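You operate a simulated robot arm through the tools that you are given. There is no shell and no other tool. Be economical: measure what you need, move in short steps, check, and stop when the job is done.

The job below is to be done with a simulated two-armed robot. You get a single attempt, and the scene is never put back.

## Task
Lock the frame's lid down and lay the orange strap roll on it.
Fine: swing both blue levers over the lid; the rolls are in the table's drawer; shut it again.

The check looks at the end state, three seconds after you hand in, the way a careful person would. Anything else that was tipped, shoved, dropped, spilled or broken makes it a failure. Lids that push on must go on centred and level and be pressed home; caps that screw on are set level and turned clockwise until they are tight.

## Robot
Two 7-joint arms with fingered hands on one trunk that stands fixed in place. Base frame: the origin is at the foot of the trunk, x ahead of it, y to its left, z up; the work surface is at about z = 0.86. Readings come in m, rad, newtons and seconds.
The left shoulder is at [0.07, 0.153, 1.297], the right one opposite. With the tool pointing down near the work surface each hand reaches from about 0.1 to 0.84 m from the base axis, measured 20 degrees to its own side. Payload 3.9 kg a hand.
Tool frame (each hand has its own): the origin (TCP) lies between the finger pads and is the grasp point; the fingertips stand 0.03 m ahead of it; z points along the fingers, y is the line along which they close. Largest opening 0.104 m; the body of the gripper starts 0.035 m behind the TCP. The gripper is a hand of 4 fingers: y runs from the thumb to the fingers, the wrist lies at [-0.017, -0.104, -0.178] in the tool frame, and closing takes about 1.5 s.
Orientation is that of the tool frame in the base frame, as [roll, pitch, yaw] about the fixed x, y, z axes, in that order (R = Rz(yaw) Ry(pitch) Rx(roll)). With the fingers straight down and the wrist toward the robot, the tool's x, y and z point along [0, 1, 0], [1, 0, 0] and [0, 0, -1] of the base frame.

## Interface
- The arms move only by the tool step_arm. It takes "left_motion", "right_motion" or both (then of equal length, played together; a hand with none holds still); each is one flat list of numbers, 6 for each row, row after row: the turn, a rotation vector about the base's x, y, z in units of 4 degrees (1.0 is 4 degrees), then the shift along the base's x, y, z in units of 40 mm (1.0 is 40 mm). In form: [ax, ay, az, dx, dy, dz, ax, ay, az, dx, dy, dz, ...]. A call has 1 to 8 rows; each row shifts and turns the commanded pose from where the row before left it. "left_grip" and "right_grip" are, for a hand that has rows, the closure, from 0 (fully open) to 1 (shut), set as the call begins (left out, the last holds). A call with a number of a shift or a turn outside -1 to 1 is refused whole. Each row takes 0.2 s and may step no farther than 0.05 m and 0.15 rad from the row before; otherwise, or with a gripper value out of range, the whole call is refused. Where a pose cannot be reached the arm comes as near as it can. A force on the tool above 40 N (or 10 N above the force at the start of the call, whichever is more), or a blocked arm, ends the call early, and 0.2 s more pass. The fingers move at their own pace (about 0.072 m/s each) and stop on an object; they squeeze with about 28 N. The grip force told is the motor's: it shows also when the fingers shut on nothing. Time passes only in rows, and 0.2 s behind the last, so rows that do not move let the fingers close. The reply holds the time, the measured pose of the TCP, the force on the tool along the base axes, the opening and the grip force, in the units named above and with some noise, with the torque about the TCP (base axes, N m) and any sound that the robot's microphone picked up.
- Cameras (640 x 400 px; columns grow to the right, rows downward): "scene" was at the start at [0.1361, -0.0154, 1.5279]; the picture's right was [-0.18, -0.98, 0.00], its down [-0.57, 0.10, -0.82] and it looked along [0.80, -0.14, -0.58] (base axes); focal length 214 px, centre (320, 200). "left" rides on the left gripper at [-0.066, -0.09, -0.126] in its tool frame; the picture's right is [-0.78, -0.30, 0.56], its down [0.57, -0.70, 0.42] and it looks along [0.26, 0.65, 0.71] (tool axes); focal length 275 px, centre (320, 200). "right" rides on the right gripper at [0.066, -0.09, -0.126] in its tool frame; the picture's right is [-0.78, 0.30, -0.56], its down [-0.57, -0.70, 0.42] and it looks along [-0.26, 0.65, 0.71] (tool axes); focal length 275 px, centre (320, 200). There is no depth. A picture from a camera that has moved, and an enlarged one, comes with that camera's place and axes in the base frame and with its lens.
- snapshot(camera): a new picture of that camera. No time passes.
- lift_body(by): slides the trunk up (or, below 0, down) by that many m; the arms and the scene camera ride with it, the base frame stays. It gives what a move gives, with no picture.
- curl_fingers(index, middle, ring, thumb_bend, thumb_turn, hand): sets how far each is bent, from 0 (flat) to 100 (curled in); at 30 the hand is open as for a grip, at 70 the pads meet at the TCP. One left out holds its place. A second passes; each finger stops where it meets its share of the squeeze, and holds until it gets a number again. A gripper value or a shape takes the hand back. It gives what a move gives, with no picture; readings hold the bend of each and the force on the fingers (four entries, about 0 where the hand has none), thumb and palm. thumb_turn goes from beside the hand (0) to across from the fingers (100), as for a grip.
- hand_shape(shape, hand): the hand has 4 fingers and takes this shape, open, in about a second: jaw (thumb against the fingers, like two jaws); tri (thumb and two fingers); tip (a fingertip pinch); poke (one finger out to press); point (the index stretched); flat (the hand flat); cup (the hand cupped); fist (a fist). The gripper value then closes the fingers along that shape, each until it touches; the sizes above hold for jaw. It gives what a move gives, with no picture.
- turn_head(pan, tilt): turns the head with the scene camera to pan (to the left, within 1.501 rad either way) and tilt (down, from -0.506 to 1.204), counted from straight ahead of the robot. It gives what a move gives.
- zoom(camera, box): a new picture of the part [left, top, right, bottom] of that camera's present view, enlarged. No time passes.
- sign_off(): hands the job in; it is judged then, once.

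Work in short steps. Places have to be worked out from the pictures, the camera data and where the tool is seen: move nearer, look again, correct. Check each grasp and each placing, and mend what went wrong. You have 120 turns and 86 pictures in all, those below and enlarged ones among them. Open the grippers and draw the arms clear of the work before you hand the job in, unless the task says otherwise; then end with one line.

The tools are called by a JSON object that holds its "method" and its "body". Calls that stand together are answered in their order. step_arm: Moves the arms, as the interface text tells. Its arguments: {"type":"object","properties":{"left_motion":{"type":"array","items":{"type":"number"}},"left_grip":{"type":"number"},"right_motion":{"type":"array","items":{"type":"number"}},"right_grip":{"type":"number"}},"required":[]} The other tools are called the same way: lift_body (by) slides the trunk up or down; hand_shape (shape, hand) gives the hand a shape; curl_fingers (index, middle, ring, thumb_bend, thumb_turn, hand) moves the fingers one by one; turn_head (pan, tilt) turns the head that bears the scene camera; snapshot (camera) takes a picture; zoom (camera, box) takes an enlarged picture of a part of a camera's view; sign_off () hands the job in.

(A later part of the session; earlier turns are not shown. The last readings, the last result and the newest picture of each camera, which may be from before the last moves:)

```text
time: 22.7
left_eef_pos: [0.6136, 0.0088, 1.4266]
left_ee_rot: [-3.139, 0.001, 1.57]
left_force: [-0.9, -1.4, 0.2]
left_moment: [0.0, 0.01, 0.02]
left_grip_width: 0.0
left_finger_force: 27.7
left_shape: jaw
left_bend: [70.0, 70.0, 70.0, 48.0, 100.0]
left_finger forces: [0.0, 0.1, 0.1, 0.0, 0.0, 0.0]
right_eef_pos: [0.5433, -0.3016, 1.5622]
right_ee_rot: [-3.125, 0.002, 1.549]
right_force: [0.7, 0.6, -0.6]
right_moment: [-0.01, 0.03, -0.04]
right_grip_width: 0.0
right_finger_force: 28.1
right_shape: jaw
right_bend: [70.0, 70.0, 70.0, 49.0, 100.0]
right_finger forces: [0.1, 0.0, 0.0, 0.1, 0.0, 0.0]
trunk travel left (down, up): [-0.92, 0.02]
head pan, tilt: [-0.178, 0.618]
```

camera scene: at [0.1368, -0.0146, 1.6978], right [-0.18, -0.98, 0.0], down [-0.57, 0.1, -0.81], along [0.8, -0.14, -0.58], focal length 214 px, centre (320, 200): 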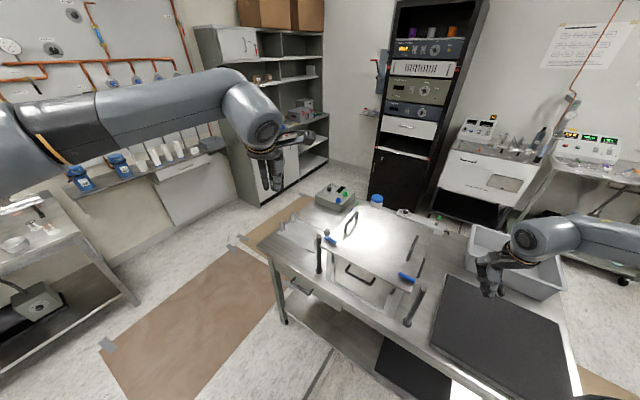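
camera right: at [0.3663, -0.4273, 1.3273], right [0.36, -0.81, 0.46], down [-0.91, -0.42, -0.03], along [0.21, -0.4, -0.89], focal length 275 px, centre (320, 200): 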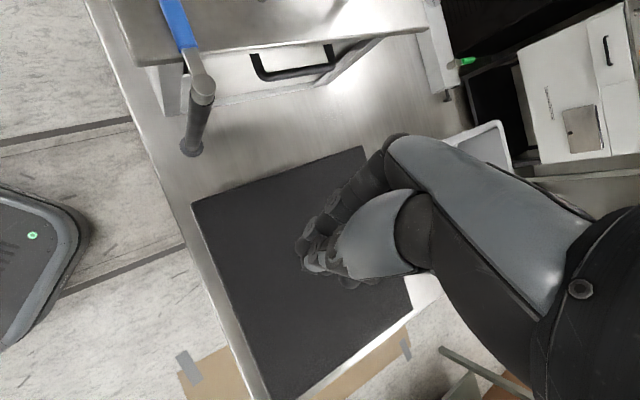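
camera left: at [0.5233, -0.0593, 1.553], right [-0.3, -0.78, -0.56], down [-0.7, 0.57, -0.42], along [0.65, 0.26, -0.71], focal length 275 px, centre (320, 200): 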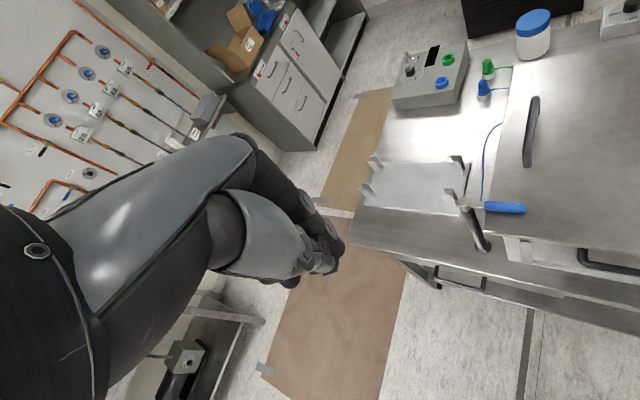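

Now lower the trunk 0.35 m, then turn the left hand to face the drawer (toward (0.7,-0.7)), tilted slightly down, thumb below.

{"method": "lift_body", "body": {"by": -0.35}}

{"method": "step_arm", "body": {"left_motion": [-0.025, -1, -0.703, 0, 0.2, 0, -0.074, -0.997, -0.703, 0, 0.2, 0, -0.122, -0.993, -0.703, 0, 0.2, -0.3, -0.171, -0.985, -0.703, 0, 0.2, -0.4, -0.219, -0.976, -0.703, 0, 0.2, -0.5, -0.267, -0.964, -0.703, 0, 0.2, -0.5, -0.314, -0.949, -0.703, 0, 0.2, -0.5, -0.36, -0.933, -0.703, 0, 0.2, -0.5], "left_grip": 0.4}}

{"method": "step_arm", "body": {"left_motion": [-0.405, -0.914, -0.703, 0, 0, -0.5, -0.45, -0.893, -0.703, 0, 0, -0.6, -0.493, -0.87, -0.703, 0, 0, -0.6, -0.535, -0.845, -0.703, 0, 0, -0.6, -0.576, -0.817, -0.703, 0, 0, -0.6, -0.615, -0.788, -0.703, 0, 0, -0.6, -0.653, -0.757, -0.703, 0, 0, -0.6, -0.689, -0.724, -0.703, 0, 0, -0.5]}}

{"method": "snapshot", "body": {"camera": "left"}}

{"method": "snapshot", "body": {"camera": "scene"}}

```text
time: 26.1
left_eef_pos: [0.6122, 0.0083, 1.0773]
left_ee_rot: [3.141, 0.001, 1.572]
left_force: [-0.5, 0.3, -0.6]
left_moment: [0.01, -0.01, 0.0]
left_grip_width: 0.0
left_finger_force: 27.9
left_shape: jaw
left_bend: [70.0, 70.0, 70.0, 48.0, 100.0]
left_finger forces: [0.1, 0.0, 0.1, 0.1, 0.0, 0.1]
right_eef_pos: [0.5411, -0.3043, 1.2129]
right_ee_rot: [-3.126, 0.004, 1.55]
right_force: [-0.3, 0.5, -0.5]
right_moment: [0.03, 0.0, -0.02]
right_grip_width: 0.0003
right_finger_force: 27.7
right_shape: jaw
right_bend: [70.0, 70.0, 70.0, 49.0, 100.0]
right_finger forces: [0.1, 0.0, 0.0, 0.1, 0.0, 0.0]
trunk travel left (down, up): [-0.57, 0.37]
head pan, tilt: [-0.178, 0.618]
```

```text
time: 27.9
left_eef_pos: [0.6125, 0.072, 0.9694]
left_ee_rot: [2.582, 0.002, 1.177]
left_force: [0.2, -0.2, 0.3]
left_moment: [0.02, -0.01, 0.02]
left_grip_width: 0.0623
left_finger_force: 0.1
left_shape: jaw
left_bend: [73.0, 41.0, 37.0, 63.0, 99.0]
left_finger forces: [0.0, 0.1, 0.0, 0.0, 0.1, 0.0]
right_eef_pos: [0.5392, -0.3018, 1.212]
right_ee_rot: [-3.126, 0.004, 1.547]
right_force: [0.2, 0.8, 0.6]
right_moment: [-0.01, 0.04, -0.02]
right_grip_width: 0.0001
right_finger_force: 27.7
right_shape: jaw
right_bend: [70.0, 70.0, 70.0, 49.0, 100.0]
right_finger forces: [0.0, 0.0, 0.0, 0.0, 0.1, 0.0]
trunk travel left (down, up): [-0.57, 0.37]
head pan, tilt: [-0.178, 0.618]
```

```text
time: 29.7
left_eef_pos: [0.6143, 0.0715, 0.7849]
left_ee_rot: [2.022, 0.0, 0.784]
left_force: [0.7, -0.4, -0.7]
left_moment: [0.0, -0.01, 0.0]
left_grip_width: 0.0622
left_finger_force: 0.0
left_shape: jaw
left_bend: [73.0, 41.0, 37.0, 63.0, 99.0]
left_finger forces: [0.1, 0.0, 0.0, 0.0, 0.0, 0.0]
right_eef_pos: [0.54, -0.3035, 1.2136]
right_ee_rot: [-3.126, 0.003, 1.549]
right_force: [-0.1, -0.6, -0.1]
right_moment: [-0.01, 0.01, 0.0]
right_grip_width: 0.0
right_finger_force: 28.2
right_shape: jaw
right_bend: [70.0, 70.0, 70.0, 49.0, 100.0]
right_finger forces: [0.1, 0.1, 0.1, 0.0, 0.1, 0.0]
trunk travel left (down, up): [-0.57, 0.37]
head pan, tilt: [-0.178, 0.618]
```

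```text
55 pictures are left
camera left: at [0.4587, 0.1323, 0.7608], right [-0.29, -0.81, -0.51], down [0.46, 0.35, -0.82], along [0.84, -0.47, 0.27], focal length 275 px, centre (320, 200)
```

left: 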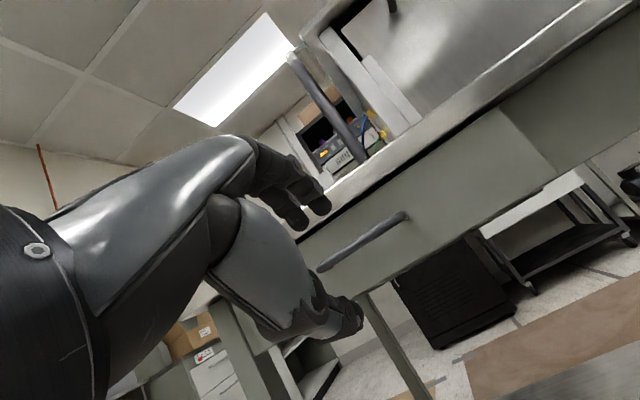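

```text
54 pictures are left
camera scene: at [0.1368, -0.0155, 1.3478], right [-0.18, -0.98, 0.0], down [-0.57, 0.1, -0.81], along [0.8, -0.14, -0.58], focal length 214 px, centre (320, 200)
```

scene: 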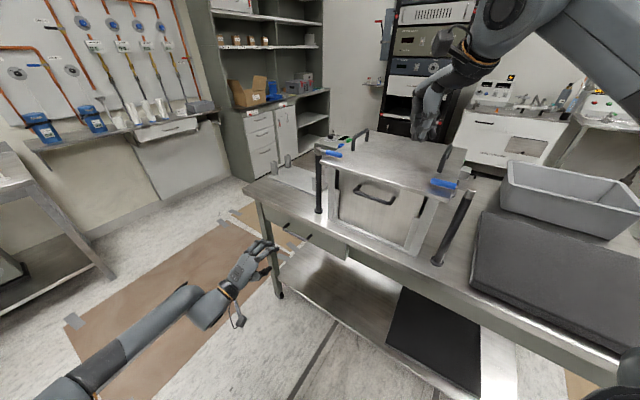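

Handle centre ≈(0.726,-0.032,0.78), hand is aligned. Finger bends look uneven, so I reset the jaw shape and partly close.

{"method": "hand_shape", "body": {"hand": "left", "shape": "jaw"}}

{"method": "step_arm", "body": {"left_motion": [0, 0, 0, 0.5, -0.5, -0.05, 0, 0, 0, 0.5, -0.5, -0.05, 0, 0, 0, 0.4, -0.4, 0], "left_grip": 0.25}}

{"method": "snapshot", "body": {"camera": "left"}}

{"method": "zoom", "body": {"camera": "scene", "box": [220, 180, 380, 280]}}

```text
time: 30.6
left_eef_pos: [0.6121, 0.071, 0.7867]
left_ee_rot: [2.025, 0.001, 0.782]
left_force: [0.5, 0.4, -0.9]
left_moment: [0.0, 0.02, -0.01]
left_grip_width: 0.1037
left_finger_force: 0.0
left_shape: jaw
left_bend: [30.0, 30.0, 30.0, 30.0, 97.0]
left_finger forces: [0.1, 0.0, 0.0, 0.0, 0.0, 0.1]
right_eef_pos: [0.5411, -0.3035, 1.2129]
right_ee_rot: [-3.126, 0.004, 1.548]
right_force: [-0.3, 0.6, 0.3]
right_moment: [-0.02, 0.02, -0.02]
right_grip_width: 0.0003
right_finger_force: 28.0
right_shape: jaw
right_bend: [70.0, 70.0, 70.0, 49.0, 100.0]
right_finger forces: [0.0, 0.1, 0.0, 0.0, 0.0, 0.0]
trunk travel left (down, up): [-0.57, 0.37]
head pan, tilt: [-0.178, 0.618]
```

```text
time: 31.4
left_eef_pos: [0.6692, 0.0141, 0.7813]
left_ee_rot: [2.026, 0.0, 0.783]
left_force: [-0.3, 0.7, -0.3]
left_moment: [-0.05, 0.01, -0.01]
left_grip_width: 0.0783
left_finger_force: 0.1
left_shape: jaw
left_bend: [27.0, 35.0, 32.0, 52.0, 98.0]
left_finger forces: [0.1, 0.0, 0.0, 0.1, 0.1, 0.0]
right_eef_pos: [0.5407, -0.3038, 1.2125]
right_ee_rot: [-3.125, 0.005, 1.549]
right_force: [0.1, 0.9, -0.6]
right_moment: [0.02, -0.02, 0.0]
right_grip_width: 0.0
right_finger_force: 27.4
right_shape: jaw
right_bend: [70.0, 70.0, 70.0, 49.0, 100.0]
right_finger forces: [0.0, 0.0, 0.0, 0.1, 0.0, 0.0]
trunk travel left (down, up): [-0.57, 0.37]
head pan, tilt: [-0.178, 0.618]
```

```text
53 pictures are left
camera left: at [0.5144, 0.0756, 0.7571], right [-0.29, -0.81, -0.51], down [0.46, 0.35, -0.82], along [0.84, -0.47, 0.27], focal length 275 px, centre (320, 200)
```

left: 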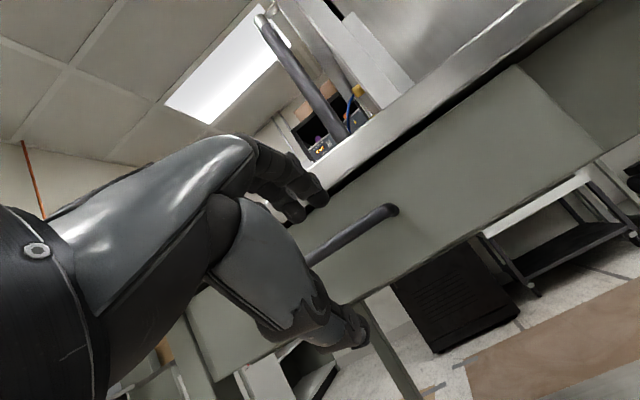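

```text
4.00 times, centred on (300, 230) of scene
camera zoom: at [0.1364, -0.016, 1.3478], right [-0.18, -0.98, 0.0], down [-0.57, 0.1, -0.81], along [0.8, -0.14, -0.58], focal length 858 px, centre (400, 80)
```

zoom: 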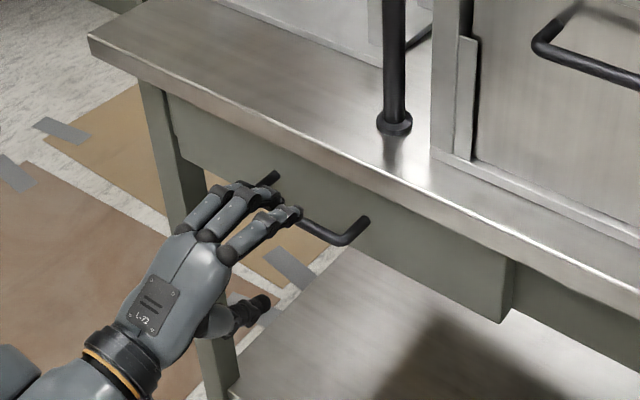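

Fingers straddle the bar's height; advance ~5.5 cm and check.

{"method": "step_arm", "body": {"left_motion": [0, 0, 0, 0.4, -0.4, 0, 0, 0, 0, 0.4, -0.4, 0, 0, 0, 0, 0.2, -0.2, 0]}}

{"method": "snapshot", "body": {"camera": "left"}}

{"method": "zoom", "body": {"camera": "scene", "box": [240, 190, 360, 265]}}

```text
time: 32.2
left_eef_pos: [0.7051, -0.0194, 0.7822]
left_ee_rot: [2.02, -0.001, 0.786]
left_force: [-29.9, 23.1, 0.3]
left_moment: [-1.03, -1.08, -0.3]
left_grip_width: 0.0732
left_finger_force: 0.1
left_shape: jaw
left_bend: [27.0, 39.0, 32.0, 52.0, 98.0]
left_finger forces: [24.4, 12.9, 0.0, 0.0, 0.0, 0.1]
right_eef_pos: [0.5344, -0.2972, 1.2158]
right_ee_rot: [-3.132, 0.006, 1.55]
right_force: [-0.6, 0.9, 0.7]
right_moment: [0.0, 0.0, -0.01]
right_grip_width: 0.0001
right_finger_force: 28.1
right_shape: jaw
right_bend: [70.0, 70.0, 70.0, 49.0, 100.0]
right_finger forces: [0.0, 0.0, 0.0, 0.0, 0.0, 0.1]
trunk travel left (down, up): [-0.57, 0.37]
head pan, tilt: [-0.178, 0.618]
```

```text
51 pictures are left
camera left: at [0.5503, 0.0412, 0.7576], right [-0.28, -0.81, -0.51], down [0.46, 0.35, -0.82], along [0.84, -0.47, 0.27], focal length 275 px, centre (320, 200)
```

left: 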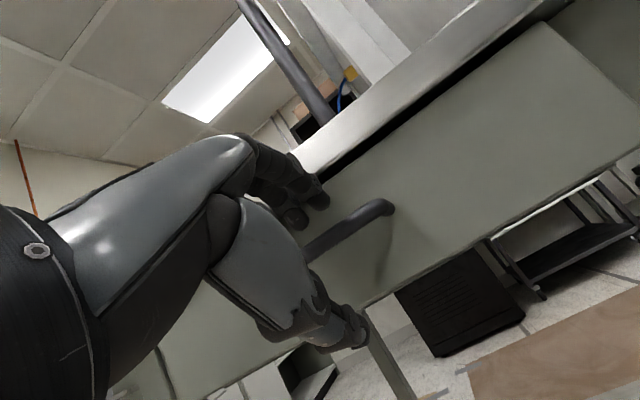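

```text
5.33 times, centred on (300, 228) of scene
camera zoom: at [0.13, -0.01, 1.3485], right [-0.17, -0.98, 0.0], down [-0.57, 0.1, -0.82], along [0.81, -0.14, -0.57], focal length 1144 px, centre (427, 53)
```

zoom: 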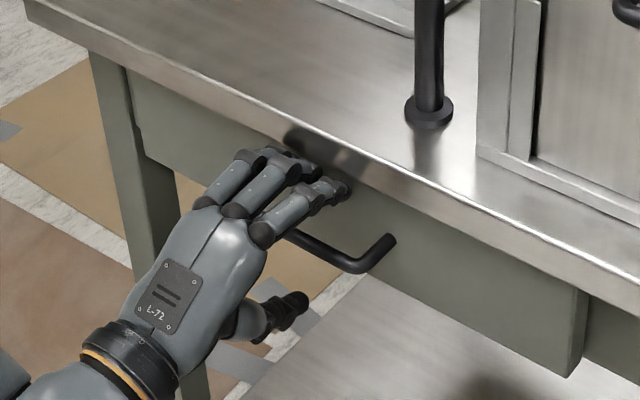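

Fingertips touched the drawer face; the bar lies between fingers and thumb. I back off 1 cm and close.

{"method": "step_arm", "body": {"left_motion": [0, 0, 0, -0.2, 0.2, 0, 0, 0, 0, 0, 0, 0, 0, 0, 0, 0, 0, 0, 0, 0, 0, 0, 0, 0, 0, 0, 0, 0, 0, 0, 0, 0, 0, 0, 0, 0, 0, 0, 0, 0, 0, 0, 0, 0, 0, 0, 0, 0], "left_grip": 1}}

{"method": "snapshot", "body": {"camera": "left"}}

{"method": "zoom", "body": {"camera": "scene", "box": [240, 190, 360, 265]}}

```text
time: 34.0
left_eef_pos: [0.7012, -0.0157, 0.7776]
left_ee_rot: [2.032, 0.003, 0.786]
left_force: [-11.0, 7.8, -22.7]
left_moment: [0.3, 0.22, -0.01]
left_grip_width: 0.0089
left_finger_force: 27.9
left_shape: jaw
left_bend: [75.0, 54.0, 50.0, 48.0, 100.0]
left_finger forces: [5.4, 1.9, 0.2, 0.0, 31.4, 0.1]
right_eef_pos: [0.542, -0.3015, 1.2123]
right_ee_rot: [-3.124, 0.005, 1.549]
right_force: [-0.3, -0.1, 0.2]
right_moment: [0.01, -0.03, -0.01]
right_grip_width: 0.0001
right_finger_force: 28.3
right_shape: jaw
right_bend: [70.0, 70.0, 70.0, 49.0, 100.0]
right_finger forces: [0.0, 0.1, 0.0, 0.0, 0.1, 0.1]
trunk travel left (down, up): [-0.57, 0.37]
head pan, tilt: [-0.178, 0.618]
```

```text
49 pictures are left
camera left: at [0.5462, 0.0456, 0.7536], right [-0.29, -0.81, -0.51], down [0.45, 0.35, -0.82], along [0.84, -0.47, 0.26], focal length 275 px, centre (320, 200)
```

left: 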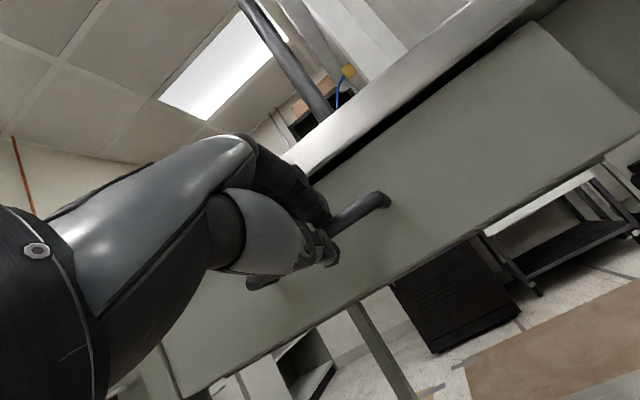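

```text
5.33 times, centred on (300, 228) of scene
camera zoom: at [0.1386, -0.0141, 1.3475], right [-0.18, -0.98, 0.0], down [-0.57, 0.1, -0.81], along [0.8, -0.14, -0.58], focal length 1144 px, centre (427, 53)
```

zoom: 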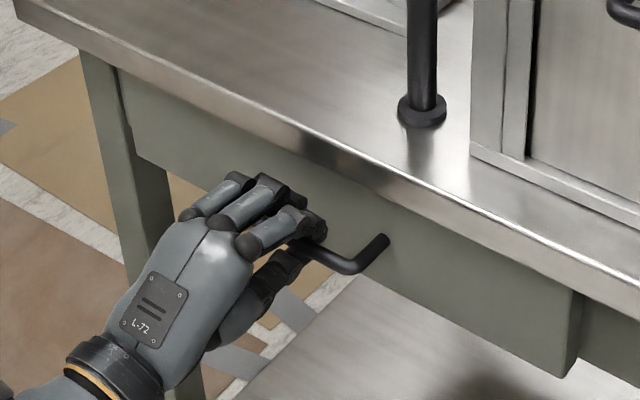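

The bar is gripped (opening 9 mm). Pull gently out along (−0.7,+0.7).

{"method": "step_arm", "body": {"left_motion": [0, 0, 0, -0.3, 0.3, 0.03, 0, 0, 0, -0.4, 0.4, 0.03, 0, 0, 0, -0.4, 0.4, 0, 0, 0, 0, -0.4, 0.4, 0]}}

{"method": "snapshot", "body": {"camera": "scene"}}

```text
time: 35.0
left_eef_pos: [0.6413, 0.0444, 0.7788]
left_ee_rot: [2.033, 0.002, 0.786]
left_force: [-1.1, -2.7, -28.3]
left_moment: [0.42, 0.37, -0.05]
left_grip_width: 0.0084
left_finger_force: 27.3
left_shape: jaw
left_bend: [75.0, 54.0, 51.0, 46.0, 100.0]
left_finger forces: [6.0, 1.9, 0.1, 0.1, 30.3, 0.0]
right_eef_pos: [0.5429, -0.3017, 1.2121]
right_ee_rot: [-3.124, 0.002, 1.549]
right_force: [1.0, 0.0, 0.6]
right_moment: [0.02, -0.02, 0.0]
right_grip_width: 0.0
right_finger_force: 28.0
right_shape: jaw
right_bend: [70.0, 70.0, 70.0, 49.0, 100.0]
right_finger forces: [0.0, 0.0, 0.0, 0.1, 0.0, 0.1]
trunk travel left (down, up): [-0.57, 0.37]
head pan, tilt: [-0.178, 0.618]
```

```text
47 pictures are left
camera scene: at [0.1394, -0.0143, 1.3474], right [-0.18, -0.98, 0.0], down [-0.57, 0.1, -0.81], along [0.8, -0.14, -0.58], focal length 214 px, centre (320, 200)
```

scene: 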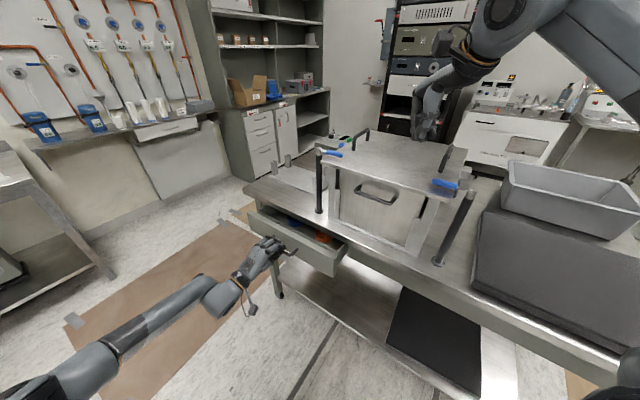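

The drawer opens and an orange and a blue roll show inside. Pull further.

{"method": "step_arm", "body": {"left_motion": [0, 0, 0, -0.4, 0.4, -0.06, 0, 0, 0, -0.4, 0.4, -0.06, 0, 0, 0, -0.4, 0.4, 0, 0, 0, 0, -0.4, 0.4, 0, 0, 0, 0, -0.4, 0.4, 0]}}

{"method": "zoom", "body": {"camera": "scene", "box": [200, 160, 400, 285]}}

```text
time: 36.2
left_eef_pos: [0.5618, 0.1249, 0.777]
left_ee_rot: [2.027, 0.001, 0.787]
left_force: [-1.7, -0.7, -18.1]
left_moment: [0.3, 0.2, 0.0]
left_grip_width: 0.0094
left_finger_force: 28.2
left_shape: jaw
left_bend: [75.0, 53.0, 50.0, 47.0, 100.0]
left_finger forces: [6.8, 2.7, 0.6, 0.0, 25.6, 0.1]
right_eef_pos: [0.5414, -0.3028, 1.2128]
right_ee_rot: [-3.126, 0.004, 1.548]
right_force: [-0.4, -0.2, 0.5]
right_moment: [-0.02, -0.02, -0.01]
right_grip_width: 0.0
right_finger_force: 28.2
right_shape: jaw
right_bend: [70.0, 70.0, 70.0, 49.0, 100.0]
right_finger forces: [0.1, 0.0, 0.0, 0.0, 0.0, 0.0]
trunk travel left (down, up): [-0.57, 0.37]
head pan, tilt: [-0.178, 0.618]
```

```text
3.20 times, centred on (300, 222) of scene
camera zoom: at [0.1377, -0.0145, 1.3476], right [-0.18, -0.98, 0.0], down [-0.57, 0.1, -0.81], along [0.8, -0.14, -0.58], focal length 686 px, centre (384, 128)
```

zoom: 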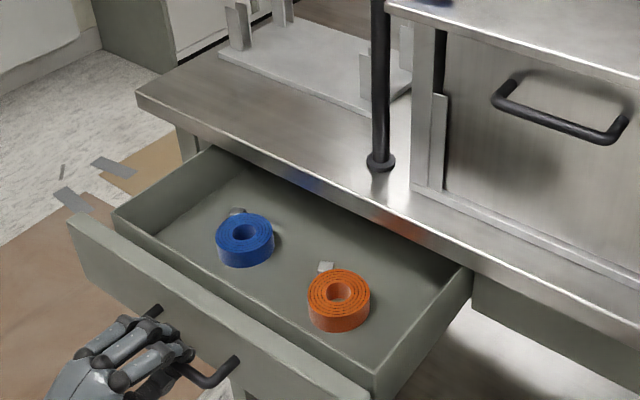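

Both rolls visible; the orange one is ~6 cm in front of the table edge. I pull out a bit more for hand room.

{"method": "step_arm", "body": {"left_motion": [0, 0, 0, -0.4, 0.4, -0.05, 0, 0, 0, -0.4, 0.4, -0.05, 0, 0, 0, -0.4, 0.4, 0]}}

{"method": "zoom", "body": {"camera": "scene", "box": [200, 160, 400, 285]}}

```text
time: 37.0
left_eef_pos: [0.5131, 0.1706, 0.7746]
left_ee_rot: [2.023, 0.0, 0.785]
left_force: [1.2, -0.1, -6.9]
left_moment: [0.16, 0.0, 0.07]
left_grip_width: 0.0102
left_finger_force: 28.2
left_shape: jaw
left_bend: [75.0, 52.0, 50.0, 48.0, 100.0]
left_finger forces: [7.5, 3.8, 3.0, 0.1, 23.0, 0.0]
right_eef_pos: [0.5403, -0.3029, 1.2141]
right_ee_rot: [-3.126, 0.004, 1.549]
right_force: [0.0, 0.0, 0.3]
right_moment: [0.0, 0.0, 0.02]
right_grip_width: 0.0
right_finger_force: 27.7
right_shape: jaw
right_bend: [70.0, 70.0, 70.0, 49.0, 100.0]
right_finger forces: [0.1, 0.0, 0.0, 0.0, 0.0, 0.0]
trunk travel left (down, up): [-0.57, 0.37]
head pan, tilt: [-0.178, 0.618]
```

```text
3.20 times, centred on (300, 222) of scene
camera zoom: at [0.1366, -0.0144, 1.3479], right [-0.18, -0.98, 0.0], down [-0.57, 0.1, -0.81], along [0.8, -0.14, -0.58], focal length 686 px, centre (384, 128)
```

zoom: 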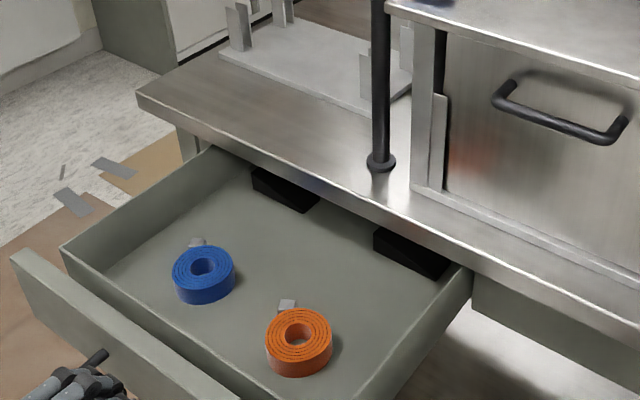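

The drawer is open 0.27 m. Release the bar: open, wait, and back straight off.

{"method": "step_arm", "body": {"left_motion": [0, 0, 0, 0, 0, 0, 0, 0, 0, 0, 0, 0, 0, 0, 0, 0, 0, 0, 0, 0, 0, 0, 0, 0, 0, 0, 0, 0, 0, 0, 0, 0, 0, -0.4, 0.4, 0, 0, 0, 0, -0.5, 0.5, 0, 0, 0, 0, -0.5, 0.5, 0], "left_grip": 0}}

{"method": "zoom", "body": {"camera": "scene", "box": [180, 180, 400, 318]}}

```text
time: 38.8
left_eef_pos: [0.4552, 0.227, 0.7738]
left_ee_rot: [2.025, 0.001, 0.785]
left_force: [-0.7, -0.3, -0.9]
left_moment: [0.0, 0.01, 0.03]
left_grip_width: 0.1035
left_finger_force: 0.0
left_shape: jaw
left_bend: [30.0, 30.0, 30.0, 30.0, 97.0]
left_finger forces: [0.1, 0.0, 0.0, 0.0, 0.0, 0.0]
right_eef_pos: [0.5392, -0.3029, 1.2128]
right_ee_rot: [-3.128, 0.004, 1.548]
right_force: [1.0, -0.6, -1.0]
right_moment: [-0.01, -0.02, -0.02]
right_grip_width: 0.0003
right_finger_force: 28.5
right_shape: jaw
right_bend: [70.0, 70.0, 70.0, 49.0, 100.0]
right_finger forces: [0.0, 0.1, 0.0, 0.0, 0.0, 0.1]
trunk travel left (down, up): [-0.57, 0.37]
head pan, tilt: [-0.178, 0.618]
```

```text
2.90 times, centred on (290, 249) of scene
camera zoom: at [0.1354, -0.0149, 1.3479], right [-0.18, -0.98, 0.0], down [-0.57, 0.1, -0.82], along [0.8, -0.14, -0.58], focal length 622 px, centre (407, 58)
```

zoom: 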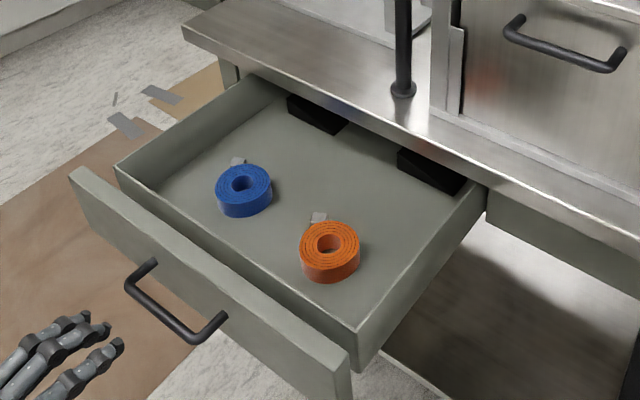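

Released cleanly. Now raise the left hand, tilt it to point down (yaw kept along the drawer), and move above the orange roll.

{"method": "step_arm", "body": {"left_motion": [1, 1, 0, 0, 0, 0.7, 1, 1, 0, 0, 0, 0.7, 1, 1, 0, 0, 0, 0.7, 1, 1, 0, 0, 0, 0.7, 1, 1, 0, 0, 0, 0.7, 1, 1, 0, 0, 0, 0.7, 1, 1, 0, 0, 0, 0.7, 1, 1, 0, 0, 0, 0.5]}}

{"method": "step_arm", "body": {"left_motion": [1, 1, 0, 0.57, -0.9, 0, 1, 1, 0, 0.57, -0.9, 0, 1, 1, 0, 0.57, -0.95, 0, 0.3, 0.3, 0, 0.57, -0.95, 0, 0, 0, 0, 0.57, -0.9, 0]}}

{"method": "snapshot", "body": {"camera": "left"}}

{"method": "snapshot", "body": {"camera": "scene"}}

```text
time: 40.6
left_eef_pos: [0.4561, 0.2258, 0.9913]
left_ee_rot: [2.819, 0.001, 0.785]
left_force: [1.0, 0.0, 0.4]
left_moment: [0.06, -0.02, 0.0]
left_grip_width: 0.1038
left_finger_force: 0.1
left_shape: jaw
left_bend: [30.0, 30.0, 30.0, 30.0, 97.0]
left_finger forces: [0.0, 0.0, 0.0, 0.0, 0.0, 0.1]
right_eef_pos: [0.5387, -0.3069, 1.2127]
right_ee_rot: [-3.127, 0.002, 1.546]
right_force: [0.7, -0.6, -0.1]
right_moment: [0.04, 0.0, 0.01]
right_grip_width: 0.0
right_finger_force: 28.3
right_shape: jaw
right_bend: [70.0, 70.0, 70.0, 49.0, 100.0]
right_finger forces: [0.1, 0.0, 0.0, 0.1, 0.0, 0.0]
trunk travel left (down, up): [-0.57, 0.37]
head pan, tilt: [-0.178, 0.618]
```

```text
time: 41.8
left_eef_pos: [0.4876, 0.1812, 0.9587]
left_ee_rot: [2.942, 0.019, 0.77]
left_force: [-0.5, 0.1, -0.7]
left_moment: [-0.01, 0.03, 0.02]
left_grip_width: 0.1037
left_finger_force: 0.0
left_shape: jaw
left_bend: [30.0, 30.0, 30.0, 30.0, 97.0]
left_finger forces: [0.0, 0.0, 0.0, 0.0, 0.1, 0.0]
left hand out of reach, approached as far as the arm can: row 2, 3, 4, 5
right_eef_pos: [0.5398, -0.3033, 1.2128]
right_ee_rot: [-3.124, 0.003, 1.548]
right_force: [-0.1, 0.1, -0.3]
right_moment: [-0.02, 0.02, 0.01]
right_grip_width: 0.0002
right_finger_force: 28.1
right_shape: jaw
right_bend: [70.0, 70.0, 70.0, 49.0, 100.0]
right_finger forces: [0.0, 0.0, 0.1, 0.0, 0.0, 0.0]
trunk travel left (down, up): [-0.57, 0.37]
head pan, tilt: [-0.178, 0.618]
```

```text
43 pictures are left
camera left: at [0.3622, 0.2175, 1.0661], right [-0.69, -0.42, -0.59], down [-0.01, 0.82, -0.57], along [0.72, -0.38, -0.57], focal length 275 px, centre (320, 200)
```

left: 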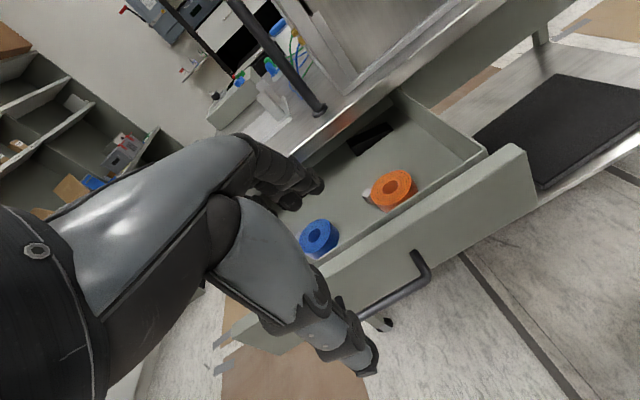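

```text
42 pictures are left
camera scene: at [0.136, -0.0144, 1.3479], right [-0.18, -0.98, 0.0], down [-0.57, 0.1, -0.82], along [0.8, -0.15, -0.58], focal length 214 px, centre (320, 200)
```

scene: 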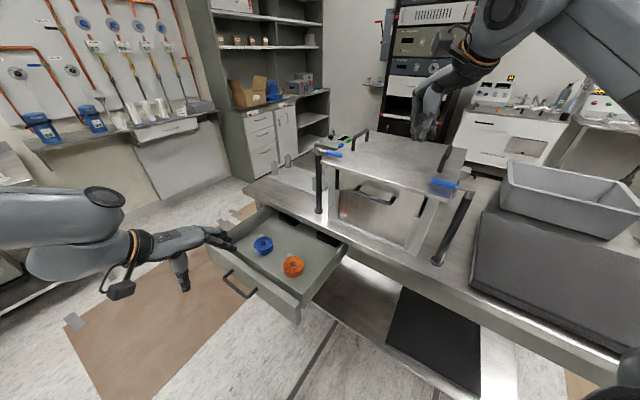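

The configuration is cramped; raise the trunk and use the default yaw (wrist toward the robot), which suits the arm better.

{"method": "lift_body", "body": {"by": 0.2}}

{"method": "step_arm", "body": {"left_motion": [1, 1, 0, 0, 0, -0.3, 1, 1, 0, 0, 0, -0.3, 0, 0, 1, 0.3, -0.5, 0, 0, 0, 1, 0.3, -0.5, 0, 0, 0, 1, 0.3, -0.5, 0, 0, 0, 1, 0.3, -0.5, 0, 0, 0, 1, 0.3, -0.5, 0, 0, 0, 1, 0.3, -0.5, 0]}}

{"method": "step_arm", "body": {"left_motion": [0, 0, 1, 0.2, -0.4, -0.2, 0, 0, 1, 0.2, -0.4, -0.3, 0, 0, 1, 0.2, -0.4, -0.4, 0, 0, 1, 0.2, -0.4, -0.4, 0, 0, 1, 0, 0, -0.4, 0, 0, 0.4, 0, 0, -0.4]}}

{"method": "snapshot", "body": {"camera": "left"}}

{"method": "zoom", "body": {"camera": "scene", "box": [180, 200, 420, 350]}}

```text
time: 44.0
left_eef_pos: [0.4878, 0.181, 1.1599]
left_ee_rot: [2.941, 0.019, 0.769]
left_force: [0.5, 0.3, -0.8]
left_moment: [-0.01, 0.02, 0.03]
left_grip_width: 0.1038
left_finger_force: 0.0
left_shape: jaw
left_bend: [30.0, 30.0, 30.0, 30.0, 97.0]
left_finger forces: [0.0, 0.0, 0.0, 0.1, 0.0, 0.1]
right_eef_pos: [0.5397, -0.3033, 1.4125]
right_ee_rot: [-3.125, 0.003, 1.548]
right_force: [0.8, 0.9, -1.2]
right_moment: [-0.02, 0.02, 0.0]
right_grip_width: 0.0
right_finger_force: 28.2
right_shape: jaw
right_bend: [70.0, 70.0, 70.0, 49.0, 100.0]
right_finger forces: [0.1, 0.0, 0.0, 0.1, 0.0, 0.0]
trunk travel left (down, up): [-0.77, 0.17]
head pan, tilt: [-0.178, 0.618]
```

```text
time: 45.8
left_eef_pos: [0.496, 0.1025, 1.1228]
left_ee_rot: [2.899, 0.022, 1.086]
left_force: [0.8, -0.3, -0.7]
left_moment: [0.01, 0.0, 0.02]
left_grip_width: 0.1038
left_finger_force: 0.1
left_shape: jaw
left_bend: [30.0, 30.0, 30.0, 30.0, 97.0]
left_finger forces: [0.1, 0.1, 0.1, 0.0, 0.0, 0.1]
left hand out of reach, approached as far as the arm can: row 1, 2, 3, 4, 5, 6
right_eef_pos: [0.5414, -0.3063, 1.4129]
right_ee_rot: [-3.126, 0.003, 1.549]
right_force: [0.1, -0.7, 0.7]
right_moment: [0.0, 0.02, -0.02]
right_grip_width: 0.0
right_finger_force: 28.8
right_shape: jaw
right_bend: [70.0, 70.0, 70.0, 49.0, 100.0]
right_finger forces: [0.1, 0.1, 0.1, 0.1, 0.0, 0.0]
trunk travel left (down, up): [-0.77, 0.17]
head pan, tilt: [-0.178, 0.618]
```

```text
time: 47.2
left_eef_pos: [0.4928, 0.1142, 1.0958]
left_ee_rot: [2.894, 0.024, 1.461]
left_force: [0.1, -0.2, -0.3]
left_moment: [0.01, -0.02, 0.02]
left_grip_width: 0.1037
left_finger_force: 0.0
left_shape: jaw
left_bend: [30.0, 30.0, 30.0, 30.0, 97.0]
left_finger forces: [0.0, 0.1, 0.1, 0.0, 0.0, 0.0]
left hand out of reach, approached as far as the arm can: row 2, 3, 4, 5, 6
right_eef_pos: [0.5392, -0.3022, 1.413]
right_ee_rot: [-3.129, 0.003, 1.548]
right_force: [0.0, 0.2, 0.1]
right_moment: [-0.04, 0.0, 0.03]
right_grip_width: 0.0001
right_finger_force: 28.3
right_shape: jaw
right_bend: [70.0, 70.0, 70.0, 49.0, 100.0]
right_finger forces: [0.1, 0.0, 0.1, 0.0, 0.1, 0.1]
trunk travel left (down, up): [-0.77, 0.17]
head pan, tilt: [-0.178, 0.618]
```

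```text
41 pictures are left
camera left: at [0.369, 0.063, 1.1975], right [-0.24, -0.77, -0.59], down [-0.51, 0.62, -0.6], along [0.83, 0.16, -0.54], focal length 275 px, centre (320, 200)
```

left: 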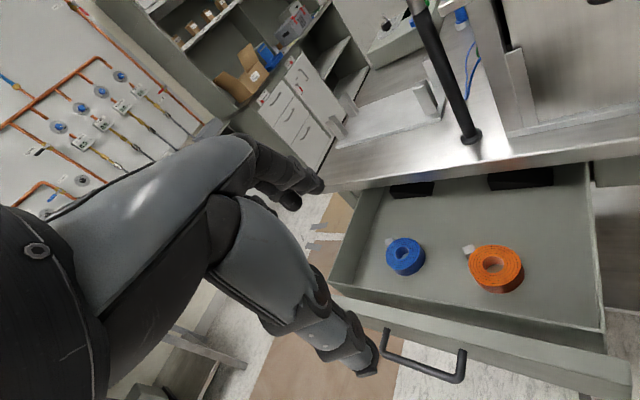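

```text
2.67 times, centred on (300, 275) of scene
camera zoom: at [0.1356, -0.0146, 1.5479], right [-0.18, -0.98, 0.0], down [-0.57, 0.1, -0.82], along [0.8, -0.14, -0.58], focal length 572 px, centre (373, 0)
```

zoom: 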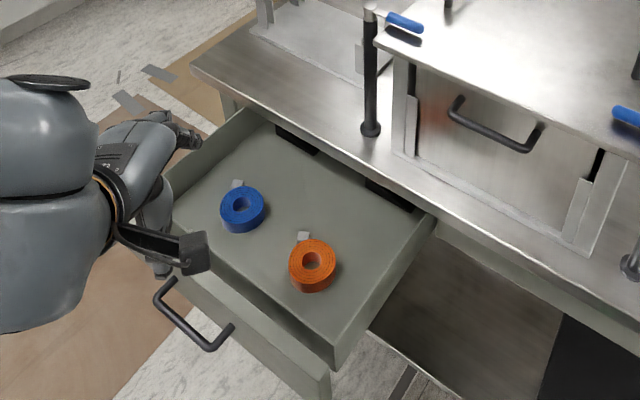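

The arm is stuck in an awkward elbow configuration. Go up toward the original free pose and straighten the tool there.

{"method": "step_arm", "body": {"left_motion": [0, 0, 0, 0, 0, 0.9, 0, 0, 0, 0, 0, 0.9, 0, 0, 0, 0.2, 0, 0.9, 0, 0.5, 0, 0.2, 0, 0.9, 0, 0.8, 0.2, 0, 0, 0.9, 0, 0.8, 0.2, 0, 0, 0.9, 0, 0.8, 0.4, 0, 0, 0.9, 0, 0.7, 0.5, 0, 0, 0.5]}}

```text
time: 49.0
left_eef_pos: [0.5093, 0.1122, 1.3647]
left_ee_rot: [-3.134, 0.041, 1.561]
left_force: [0.1, 0.1, -1.1]
left_moment: [-0.03, -0.02, 0.05]
left_grip_width: 0.1039
left_finger_force: 0.0
left_shape: jaw
left_bend: [30.0, 30.0, 30.0, 30.0, 97.0]
left_finger forces: [0.0, 0.0, 0.0, 0.0, 0.0, 0.0]
right_eef_pos: [0.5397, -0.3015, 1.4131]
right_ee_rot: [-3.126, 0.003, 1.549]
right_force: [-0.6, -0.2, 0.1]
right_moment: [-0.03, -0.03, -0.02]
right_grip_width: 0.0004
right_finger_force: 27.8
right_shape: jaw
right_bend: [70.0, 70.0, 70.0, 49.0, 100.0]
right_finger forces: [0.0, 0.0, 0.0, 0.1, 0.0, 0.0]
trunk travel left (down, up): [-0.77, 0.17]
head pan, tilt: [-0.178, 0.618]
```

Freed. Now descend over the orange roll.

{"method": "step_arm", "body": {"left_motion": [0.3, 0, 0, 0.26, -0.37, -0.9, 0.3, 0, 0, 0.26, -0.37, -0.9, 0, 0, 0, 0.26, -0.37, -0.9, 0, 0, 0, 0.26, -0.37, -0.9, 0, 0, 0, 0.26, -0.37, -0.9, 0, 0, 0, 0.26, -0.37, -0.9, 0, 0, 0, 0.26, -0.37, -0.9, 0, 0, 0, 0.26, -0.37, -0.9]}}

{"method": "snapshot", "body": {"camera": "left"}}

{"method": "zoom", "body": {"camera": "scene", "box": [180, 200, 420, 350]}}

```text
time: 50.8
left_eef_pos: [0.518, 0.08, 1.2384]
left_ee_rot: [-3.136, -0.001, 1.559]
left_force: [-0.8, 0.3, -0.4]
left_moment: [-0.01, 0.01, 0.01]
left_grip_width: 0.1039
left_finger_force: 0.2
left_shape: jaw
left_bend: [30.0, 30.0, 30.0, 30.0, 97.0]
left_finger forces: [0.0, 0.0, 0.0, 0.1, 0.0, 0.0]
left hand out of reach, approached as far as the arm can: row 3, 4, 5, 6, 7, 8
right_eef_pos: [0.5409, -0.3044, 1.4128]
right_ee_rot: [-3.125, 0.004, 1.549]
right_force: [0.5, 0.2, -0.2]
right_moment: [0.01, 0.02, 0.02]
right_grip_width: 0.0
right_finger_force: 28.3
right_shape: jaw
right_bend: [70.0, 70.0, 70.0, 49.0, 100.0]
right_finger forces: [0.1, 0.0, 0.1, 0.0, 0.0, 0.1]
trunk travel left (down, up): [-0.77, 0.17]
head pan, tilt: [-0.178, 0.618]
```

```text
39 pictures are left
camera left: at [0.4268, 0.0147, 1.3653], right [-0.31, -0.77, -0.56], down [-0.7, 0.58, -0.42], along [0.65, 0.26, -0.72], focal length 275 px, centre (320, 200)
```

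left: 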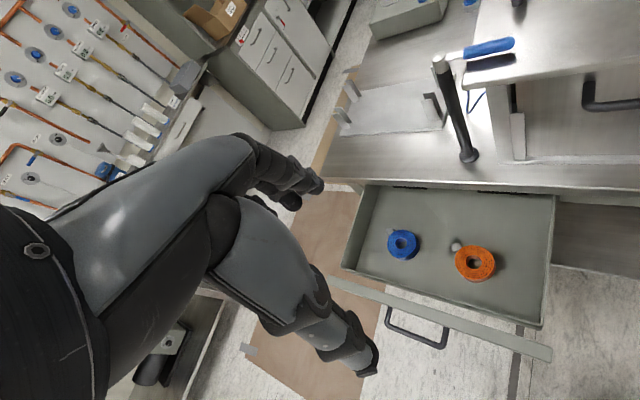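

```text
2.67 times, centred on (300, 275) of scene
camera zoom: at [0.1366, -0.0159, 1.5478], right [-0.18, -0.98, 0.0], down [-0.57, 0.1, -0.81], along [0.8, -0.14, -0.58], focal length 572 px, centre (373, 0)
```

zoom: 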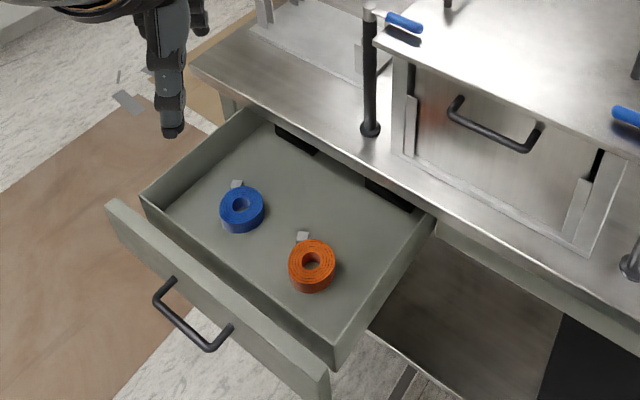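

Close-in and high is the problem zone, so I go further out first, then descend.

{"method": "step_arm", "body": {"left_motion": [0, 0, 0, 0.8, -0.3, 0.4, 0, 0, 0, 0.9, -0.3, 0, 0, 0, 0, 0.9, -0.4, -0.2, 0, 0, 0, 0.2, -0.4, -0.8, 0, 0, 0, 0, -0.3, -0.9, 0, 0, 0, 0, -0.2, -0.9]}}

```text
time: 52.2
left_eef_pos: [0.4951, 0.0787, 1.1949]
left_ee_rot: [-3.135, -0.001, 1.559]
left_force: [0.2, 0.1, -0.8]
left_moment: [0.0, 0.01, -0.03]
left_grip_width: 0.104
left_finger_force: 0.0
left_shape: jaw
left_bend: [30.0, 30.0, 30.0, 30.0, 97.0]
left_finger forces: [0.0, 0.1, 0.0, 0.1, 0.1, 0.1]
left hand out of reach, approached as far as the arm can: row 1, 2, 3, 4, 5, 6
right_eef_pos: [0.54, -0.3013, 1.4135]
right_ee_rot: [-3.125, 0.003, 1.548]
right_force: [-0.7, 0.5, -0.6]
right_moment: [0.02, -0.01, -0.01]
right_grip_width: 0.0
right_finger_force: 28.1
right_shape: jaw
right_bend: [70.0, 70.0, 70.0, 49.0, 100.0]
right_finger forces: [0.1, 0.1, 0.1, 0.0, 0.0, 0.0]
trunk travel left (down, up): [-0.77, 0.17]
head pan, tilt: [-0.178, 0.618]
```

Let me look at the arm's configuration with the head turned left.

{"method": "turn_head", "body": {"pan": 0.5, "tilt": 0.6}}

{"method": "snapshot", "body": {"camera": "scene"}}

```text
time: 53.3
left_eef_pos: [0.4951, 0.0807, 1.1939]
left_ee_rot: [-3.136, -0.002, 1.562]
left_force: [-0.1, 0.3, 0.5]
left_moment: [0.0, 0.03, 0.0]
left_grip_width: 0.104
left_finger_force: 0.1
left_shape: jaw
left_bend: [30.0, 30.0, 30.0, 30.0, 97.0]
left_finger forces: [0.1, 0.1, 0.1, 0.0, 0.0, 0.0]
right_eef_pos: [0.5392, -0.3039, 1.4124]
right_ee_rot: [-3.126, 0.003, 1.547]
right_force: [-0.2, -0.8, -0.2]
right_moment: [-0.03, 0.02, 0.02]
right_grip_width: 0.0
right_finger_force: 28.4
right_shape: jaw
right_bend: [70.0, 70.0, 70.0, 49.0, 100.0]
right_finger forces: [0.0, 0.0, 0.0, 0.0, 0.1, 0.1]
trunk travel left (down, up): [-0.77, 0.17]
head pan, tilt: [0.499, 0.6]
```

```text
37 pictures are left
camera scene: at [0.1273, 0.0424, 1.5494], right [0.48, -0.88, 0.0], down [-0.5, -0.27, -0.83], along [0.72, 0.39, -0.56], focal length 214 px, centre (320, 200)
```

scene: 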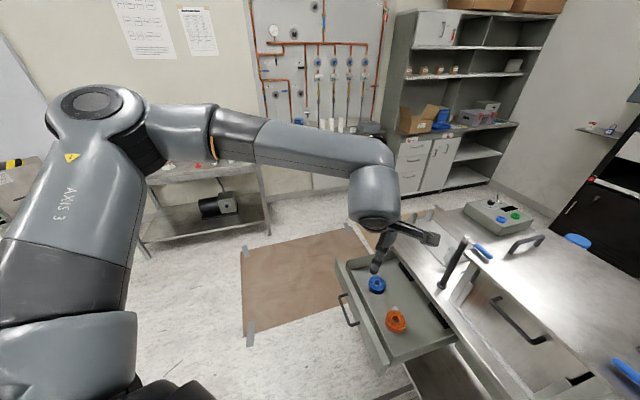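

I'll retrace to the home-like pose (high) and come out along the original, working path.

{"method": "step_arm", "body": {"left_motion": [0, 0, 0, 0.1, 0, 0.9, 0, 0, 0, 0.1, 0, 0.9, 0, 0, 0, 0.1, 0, 0.9, 0, 0, 0, 0.1, 0, 0.9, 0, 0, 0, 0, 0, 0.9, 0, 0, 0, 0, 0, 0.9, 0, 0, 0, 0, 0, 0.9]}}

{"method": "step_arm", "body": {"left_motion": [0, 0, 0, 0.9, 0, 0, 0, 0, 0, 0.9, 0, 0, 0, 0, 0, 0.9, 0, 0, 0, 0, 0, 0.5, 0, -0.8, 0, 0, 0, 0.5, 0, -0.8, 0, 0, 0, 0.2, 0, -0.9]}}

```text
time: 54.9
left_eef_pos: [0.5123, 0.0956, 1.429]
left_ee_rot: [-3.138, -0.001, 1.561]
left_force: [0.7, -0.4, 0.7]
left_moment: [0.0, -0.01, -0.01]
left_grip_width: 0.1036
left_finger_force: 0.1
left_shape: jaw
left_bend: [30.0, 30.0, 30.0, 30.0, 97.0]
left_finger forces: [0.0, 0.1, 0.0, 0.1, 0.0, 0.1]
left hand out of reach, approached as far as the arm can: row 6, 7
right_eef_pos: [0.538, -0.302, 1.4125]
right_ee_rot: [-3.128, 0.003, 1.547]
right_force: [0.4, 0.0, 0.6]
right_moment: [0.06, 0.0, 0.01]
right_grip_width: 0.0
right_finger_force: 28.1
right_shape: jaw
right_bend: [70.0, 70.0, 70.0, 49.0, 100.0]
right_finger forces: [0.1, 0.0, 0.0, 0.1, 0.1, 0.0]
trunk travel left (down, up): [-0.77, 0.17]
head pan, tilt: [0.499, 0.6]
```

```text
time: 56.3
left_eef_pos: [0.5767, 0.1226, 1.3212]
left_ee_rot: [-3.137, 0.002, 1.56]
left_force: [0.3, 0.1, 0.2]
left_moment: [0.01, 0.03, -0.02]
left_grip_width: 0.1038
left_finger_force: 0.0
left_shape: jaw
left_bend: [30.0, 30.0, 30.0, 30.0, 97.0]
left_finger forces: [0.0, 0.0, 0.0, 0.0, 0.1, 0.1]
left hand out of reach, approached as far as the arm can: row 1, 2, 3, 4, 5
right_eef_pos: [0.5402, -0.3025, 1.4129]
right_ee_rot: [-3.126, 0.003, 1.548]
right_force: [0.4, -0.7, 0.7]
right_moment: [0.01, 0.01, 0.0]
right_grip_width: 0.0002
right_finger_force: 27.7
right_shape: jaw
right_bend: [70.0, 70.0, 70.0, 49.0, 100.0]
right_finger forces: [0.0, 0.0, 0.1, 0.0, 0.0, 0.0]
trunk travel left (down, up): [-0.77, 0.17]
head pan, tilt: [0.499, 0.6]
```

Better. Continue downward and outward in smaller steps to see which direction is free.

{"method": "step_arm", "body": {"left_motion": [0, 0, 0, 0.2, 0, -0.9, 0, 0, 0, 0.2, 0, -0.9, 0, 0, 0, 0.2, 0, -0.9, 0, 0, 0, 0.2, 0, -0.9]}}

{"method": "snapshot", "body": {"camera": "scene"}}

```text
time: 57.3
left_eef_pos: [0.5836, 0.1367, 1.2165]
left_ee_rot: [-3.135, 0.0, 1.561]
left_force: [-0.8, -0.1, -0.1]
left_moment: [-0.02, -0.03, -0.01]
left_grip_width: 0.1041
left_finger_force: 0.0
left_shape: jaw
left_bend: [30.0, 30.0, 30.0, 30.0, 97.0]
left_finger forces: [0.1, 0.1, 0.1, 0.0, 0.0, 0.1]
left hand out of reach, approached as far as the arm can: row 1, 2, 4
right_eef_pos: [0.54, -0.3034, 1.4118]
right_ee_rot: [-3.125, 0.002, 1.548]
right_force: [-0.2, 0.2, 0.5]
right_moment: [0.01, 0.01, -0.02]
right_grip_width: 0.0
right_finger_force: 28.5
right_shape: jaw
right_bend: [70.0, 70.0, 70.0, 49.0, 100.0]
right_finger forces: [0.0, 0.0, 0.1, 0.0, 0.0, 0.1]
trunk travel left (down, up): [-0.77, 0.17]
head pan, tilt: [0.499, 0.6]
```

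```text
36 pictures are left
camera scene: at [0.1279, 0.0429, 1.5494], right [0.48, -0.88, 0.0], down [-0.5, -0.27, -0.82], along [0.72, 0.39, -0.57], focal length 214 px, centre (320, 200)
```

scene: 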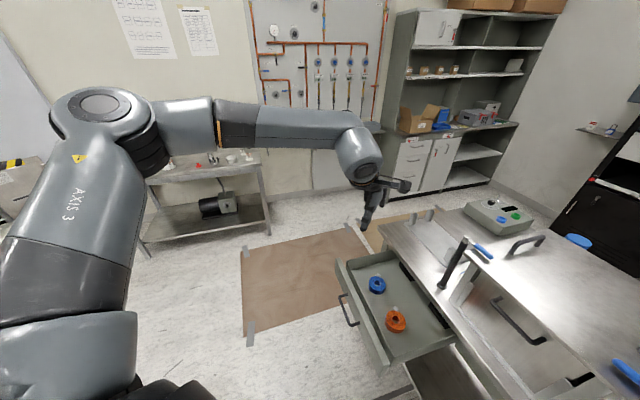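

Test whether yawing the hand clockwise (wrist toward the forearm) frees it.

{"method": "step_arm", "body": {"left_motion": [0, 0, -1, 0, 0, 0, 0, 0, -1, 0, 0, 0, 0, 0, -1, 0, 0, 0, 0, 0, -1, 0.3, -0.3, -0.3, 0, 0, -1, 0.3, -0.3, -0.3, 0, 0, -1, 0.3, -0.3, -0.3]}}

```text
time: 58.7
left_eef_pos: [0.5887, 0.1273, 1.1907]
left_ee_rot: [-3.139, 0.0, 1.142]
left_force: [0.8, -0.6, -0.5]
left_moment: [0.0, 0.0, 0.0]
left_grip_width: 0.1039
left_finger_force: 0.0
left_shape: jaw
left_bend: [30.0, 30.0, 30.0, 30.0, 97.0]
left_finger forces: [0.1, 0.0, 0.0, 0.1, 0.1, 0.0]
left hand out of reach, approached as far as the arm can: row 4, 5, 6
right_eef_pos: [0.5401, -0.3028, 1.4134]
right_ee_rot: [-3.128, 0.003, 1.549]
right_force: [0.0, -0.4, 0.2]
right_moment: [0.02, 0.01, -0.03]
right_grip_width: 0.0
right_finger_force: 28.0
right_shape: jaw
right_bend: [70.0, 70.0, 70.0, 49.0, 100.0]
right_finger forces: [0.0, 0.0, 0.1, 0.1, 0.0, 0.0]
trunk travel left (down, up): [-0.77, 0.17]
head pan, tilt: [0.499, 0.6]
```

The elbow got folded up when the hand was close in. I tilt the hand forward (free orientation), reach out, and then straighten it there.

{"method": "step_arm", "body": {"left_motion": [-0.45, -1, 0, 0, 0, 0, -0.45, -1, 0, 0, 0, 0, -0.45, -1, 0, 0, 0, 0, -0.45, -1, 0, 0.3, -0.1, 0, -0.45, -1, 0, 0.5, -0.2, 0, -0.45, -1, 0, 0.6, -0.2, 0, -0.45, -1, 0, 0.6, -0.2, 0, -0.45, -1, 0, 0.6, -0.2, 0]}}

{"method": "snapshot", "body": {"camera": "scene"}}

```text
time: 60.5
left_eef_pos: [0.6537, 0.1195, 1.2141]
left_ee_rot: [2.533, -0.005, 1.145]
left_force: [1.0, 0.5, 0.0]
left_moment: [0.01, 0.01, -0.04]
left_grip_width: 0.1038
left_finger_force: 0.1
left_shape: jaw
left_bend: [30.0, 30.0, 30.0, 30.0, 97.0]
left_finger forces: [0.0, 0.0, 0.0, 0.0, 0.0, 0.0]
left hand out of reach, approached as far as the arm can: row 6, 7, 8
right_eef_pos: [0.5403, -0.3022, 1.4131]
right_ee_rot: [-3.126, 0.002, 1.547]
right_force: [0.4, -0.9, 0.1]
right_moment: [-0.03, 0.0, -0.03]
right_grip_width: 0.0
right_finger_force: 28.2
right_shape: jaw
right_bend: [70.0, 70.0, 70.0, 49.0, 100.0]
right_finger forces: [0.0, 0.0, 0.0, 0.1, 0.0, 0.0]
trunk travel left (down, up): [-0.77, 0.17]
head pan, tilt: [0.499, 0.6]
```

```text
35 pictures are left
camera scene: at [0.1276, 0.0426, 1.5493], right [0.48, -0.88, 0.0], down [-0.5, -0.27, -0.82], along [0.72, 0.39, -0.57], focal length 214 px, centre (320, 200)
```

scene: 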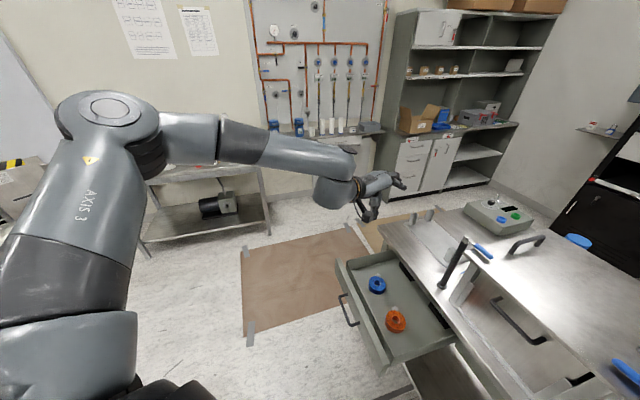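

I'll retrace the path the arm took: go to the retreat pose (tilted, close, low), then forward with tilt, then un-tilt out there — all kept above the drawer.

{"method": "step_arm", "body": {"left_motion": [-0.43, -0.82, -0.64, -0.62, 0.34, -0.75, -0.46, -0.8, -0.64, -0.62, 0.34, -0.75, -0.49, -0.78, -0.64, -0.62, 0.34, -0.75, -0.52, -0.76, -0.64, -0.62, 0.34, -0.75, -0.55, -0.74, -0.64, -0.62, 0.34, -0.75, -0.58, -0.71, -0.64, -0.62, 0.34, -0.75, -0.61, -0.69, -0.64, -0.62, 0.34, -0.75, -0.63, -0.66, -0.64, -0.62, 0.34, -0.75]}}

```text
time: 62.3
left_eef_pos: [0.4296, 0.2336, 1.1217]
left_ee_rot: [2.017, 0.005, 0.787]
left_force: [-0.2, -1.0, -0.3]
left_moment: [-0.04, 0.0, -0.02]
left_grip_width: 0.104
left_finger_force: 0.1
left_shape: jaw
left_bend: [30.0, 30.0, 30.0, 30.0, 97.0]
left_finger forces: [0.0, 0.0, 0.1, 0.0, 0.0, 0.0]
left hand out of reach, approached as far as the arm can: row 1, 2, 3, 4
right_eef_pos: [0.5394, -0.2999, 1.4147]
right_ee_rot: [-3.126, 0.006, 1.548]
right_force: [-0.7, 0.3, 0.6]
right_moment: [-0.01, 0.0, -0.01]
right_grip_width: 0.0001
right_finger_force: 28.1
right_shape: jaw
right_bend: [70.0, 70.0, 70.0, 49.0, 100.0]
right_finger forces: [0.1, 0.1, 0.0, 0.1, 0.0, 0.0]
trunk travel left (down, up): [-0.77, 0.17]
head pan, tilt: [0.499, 0.6]
```

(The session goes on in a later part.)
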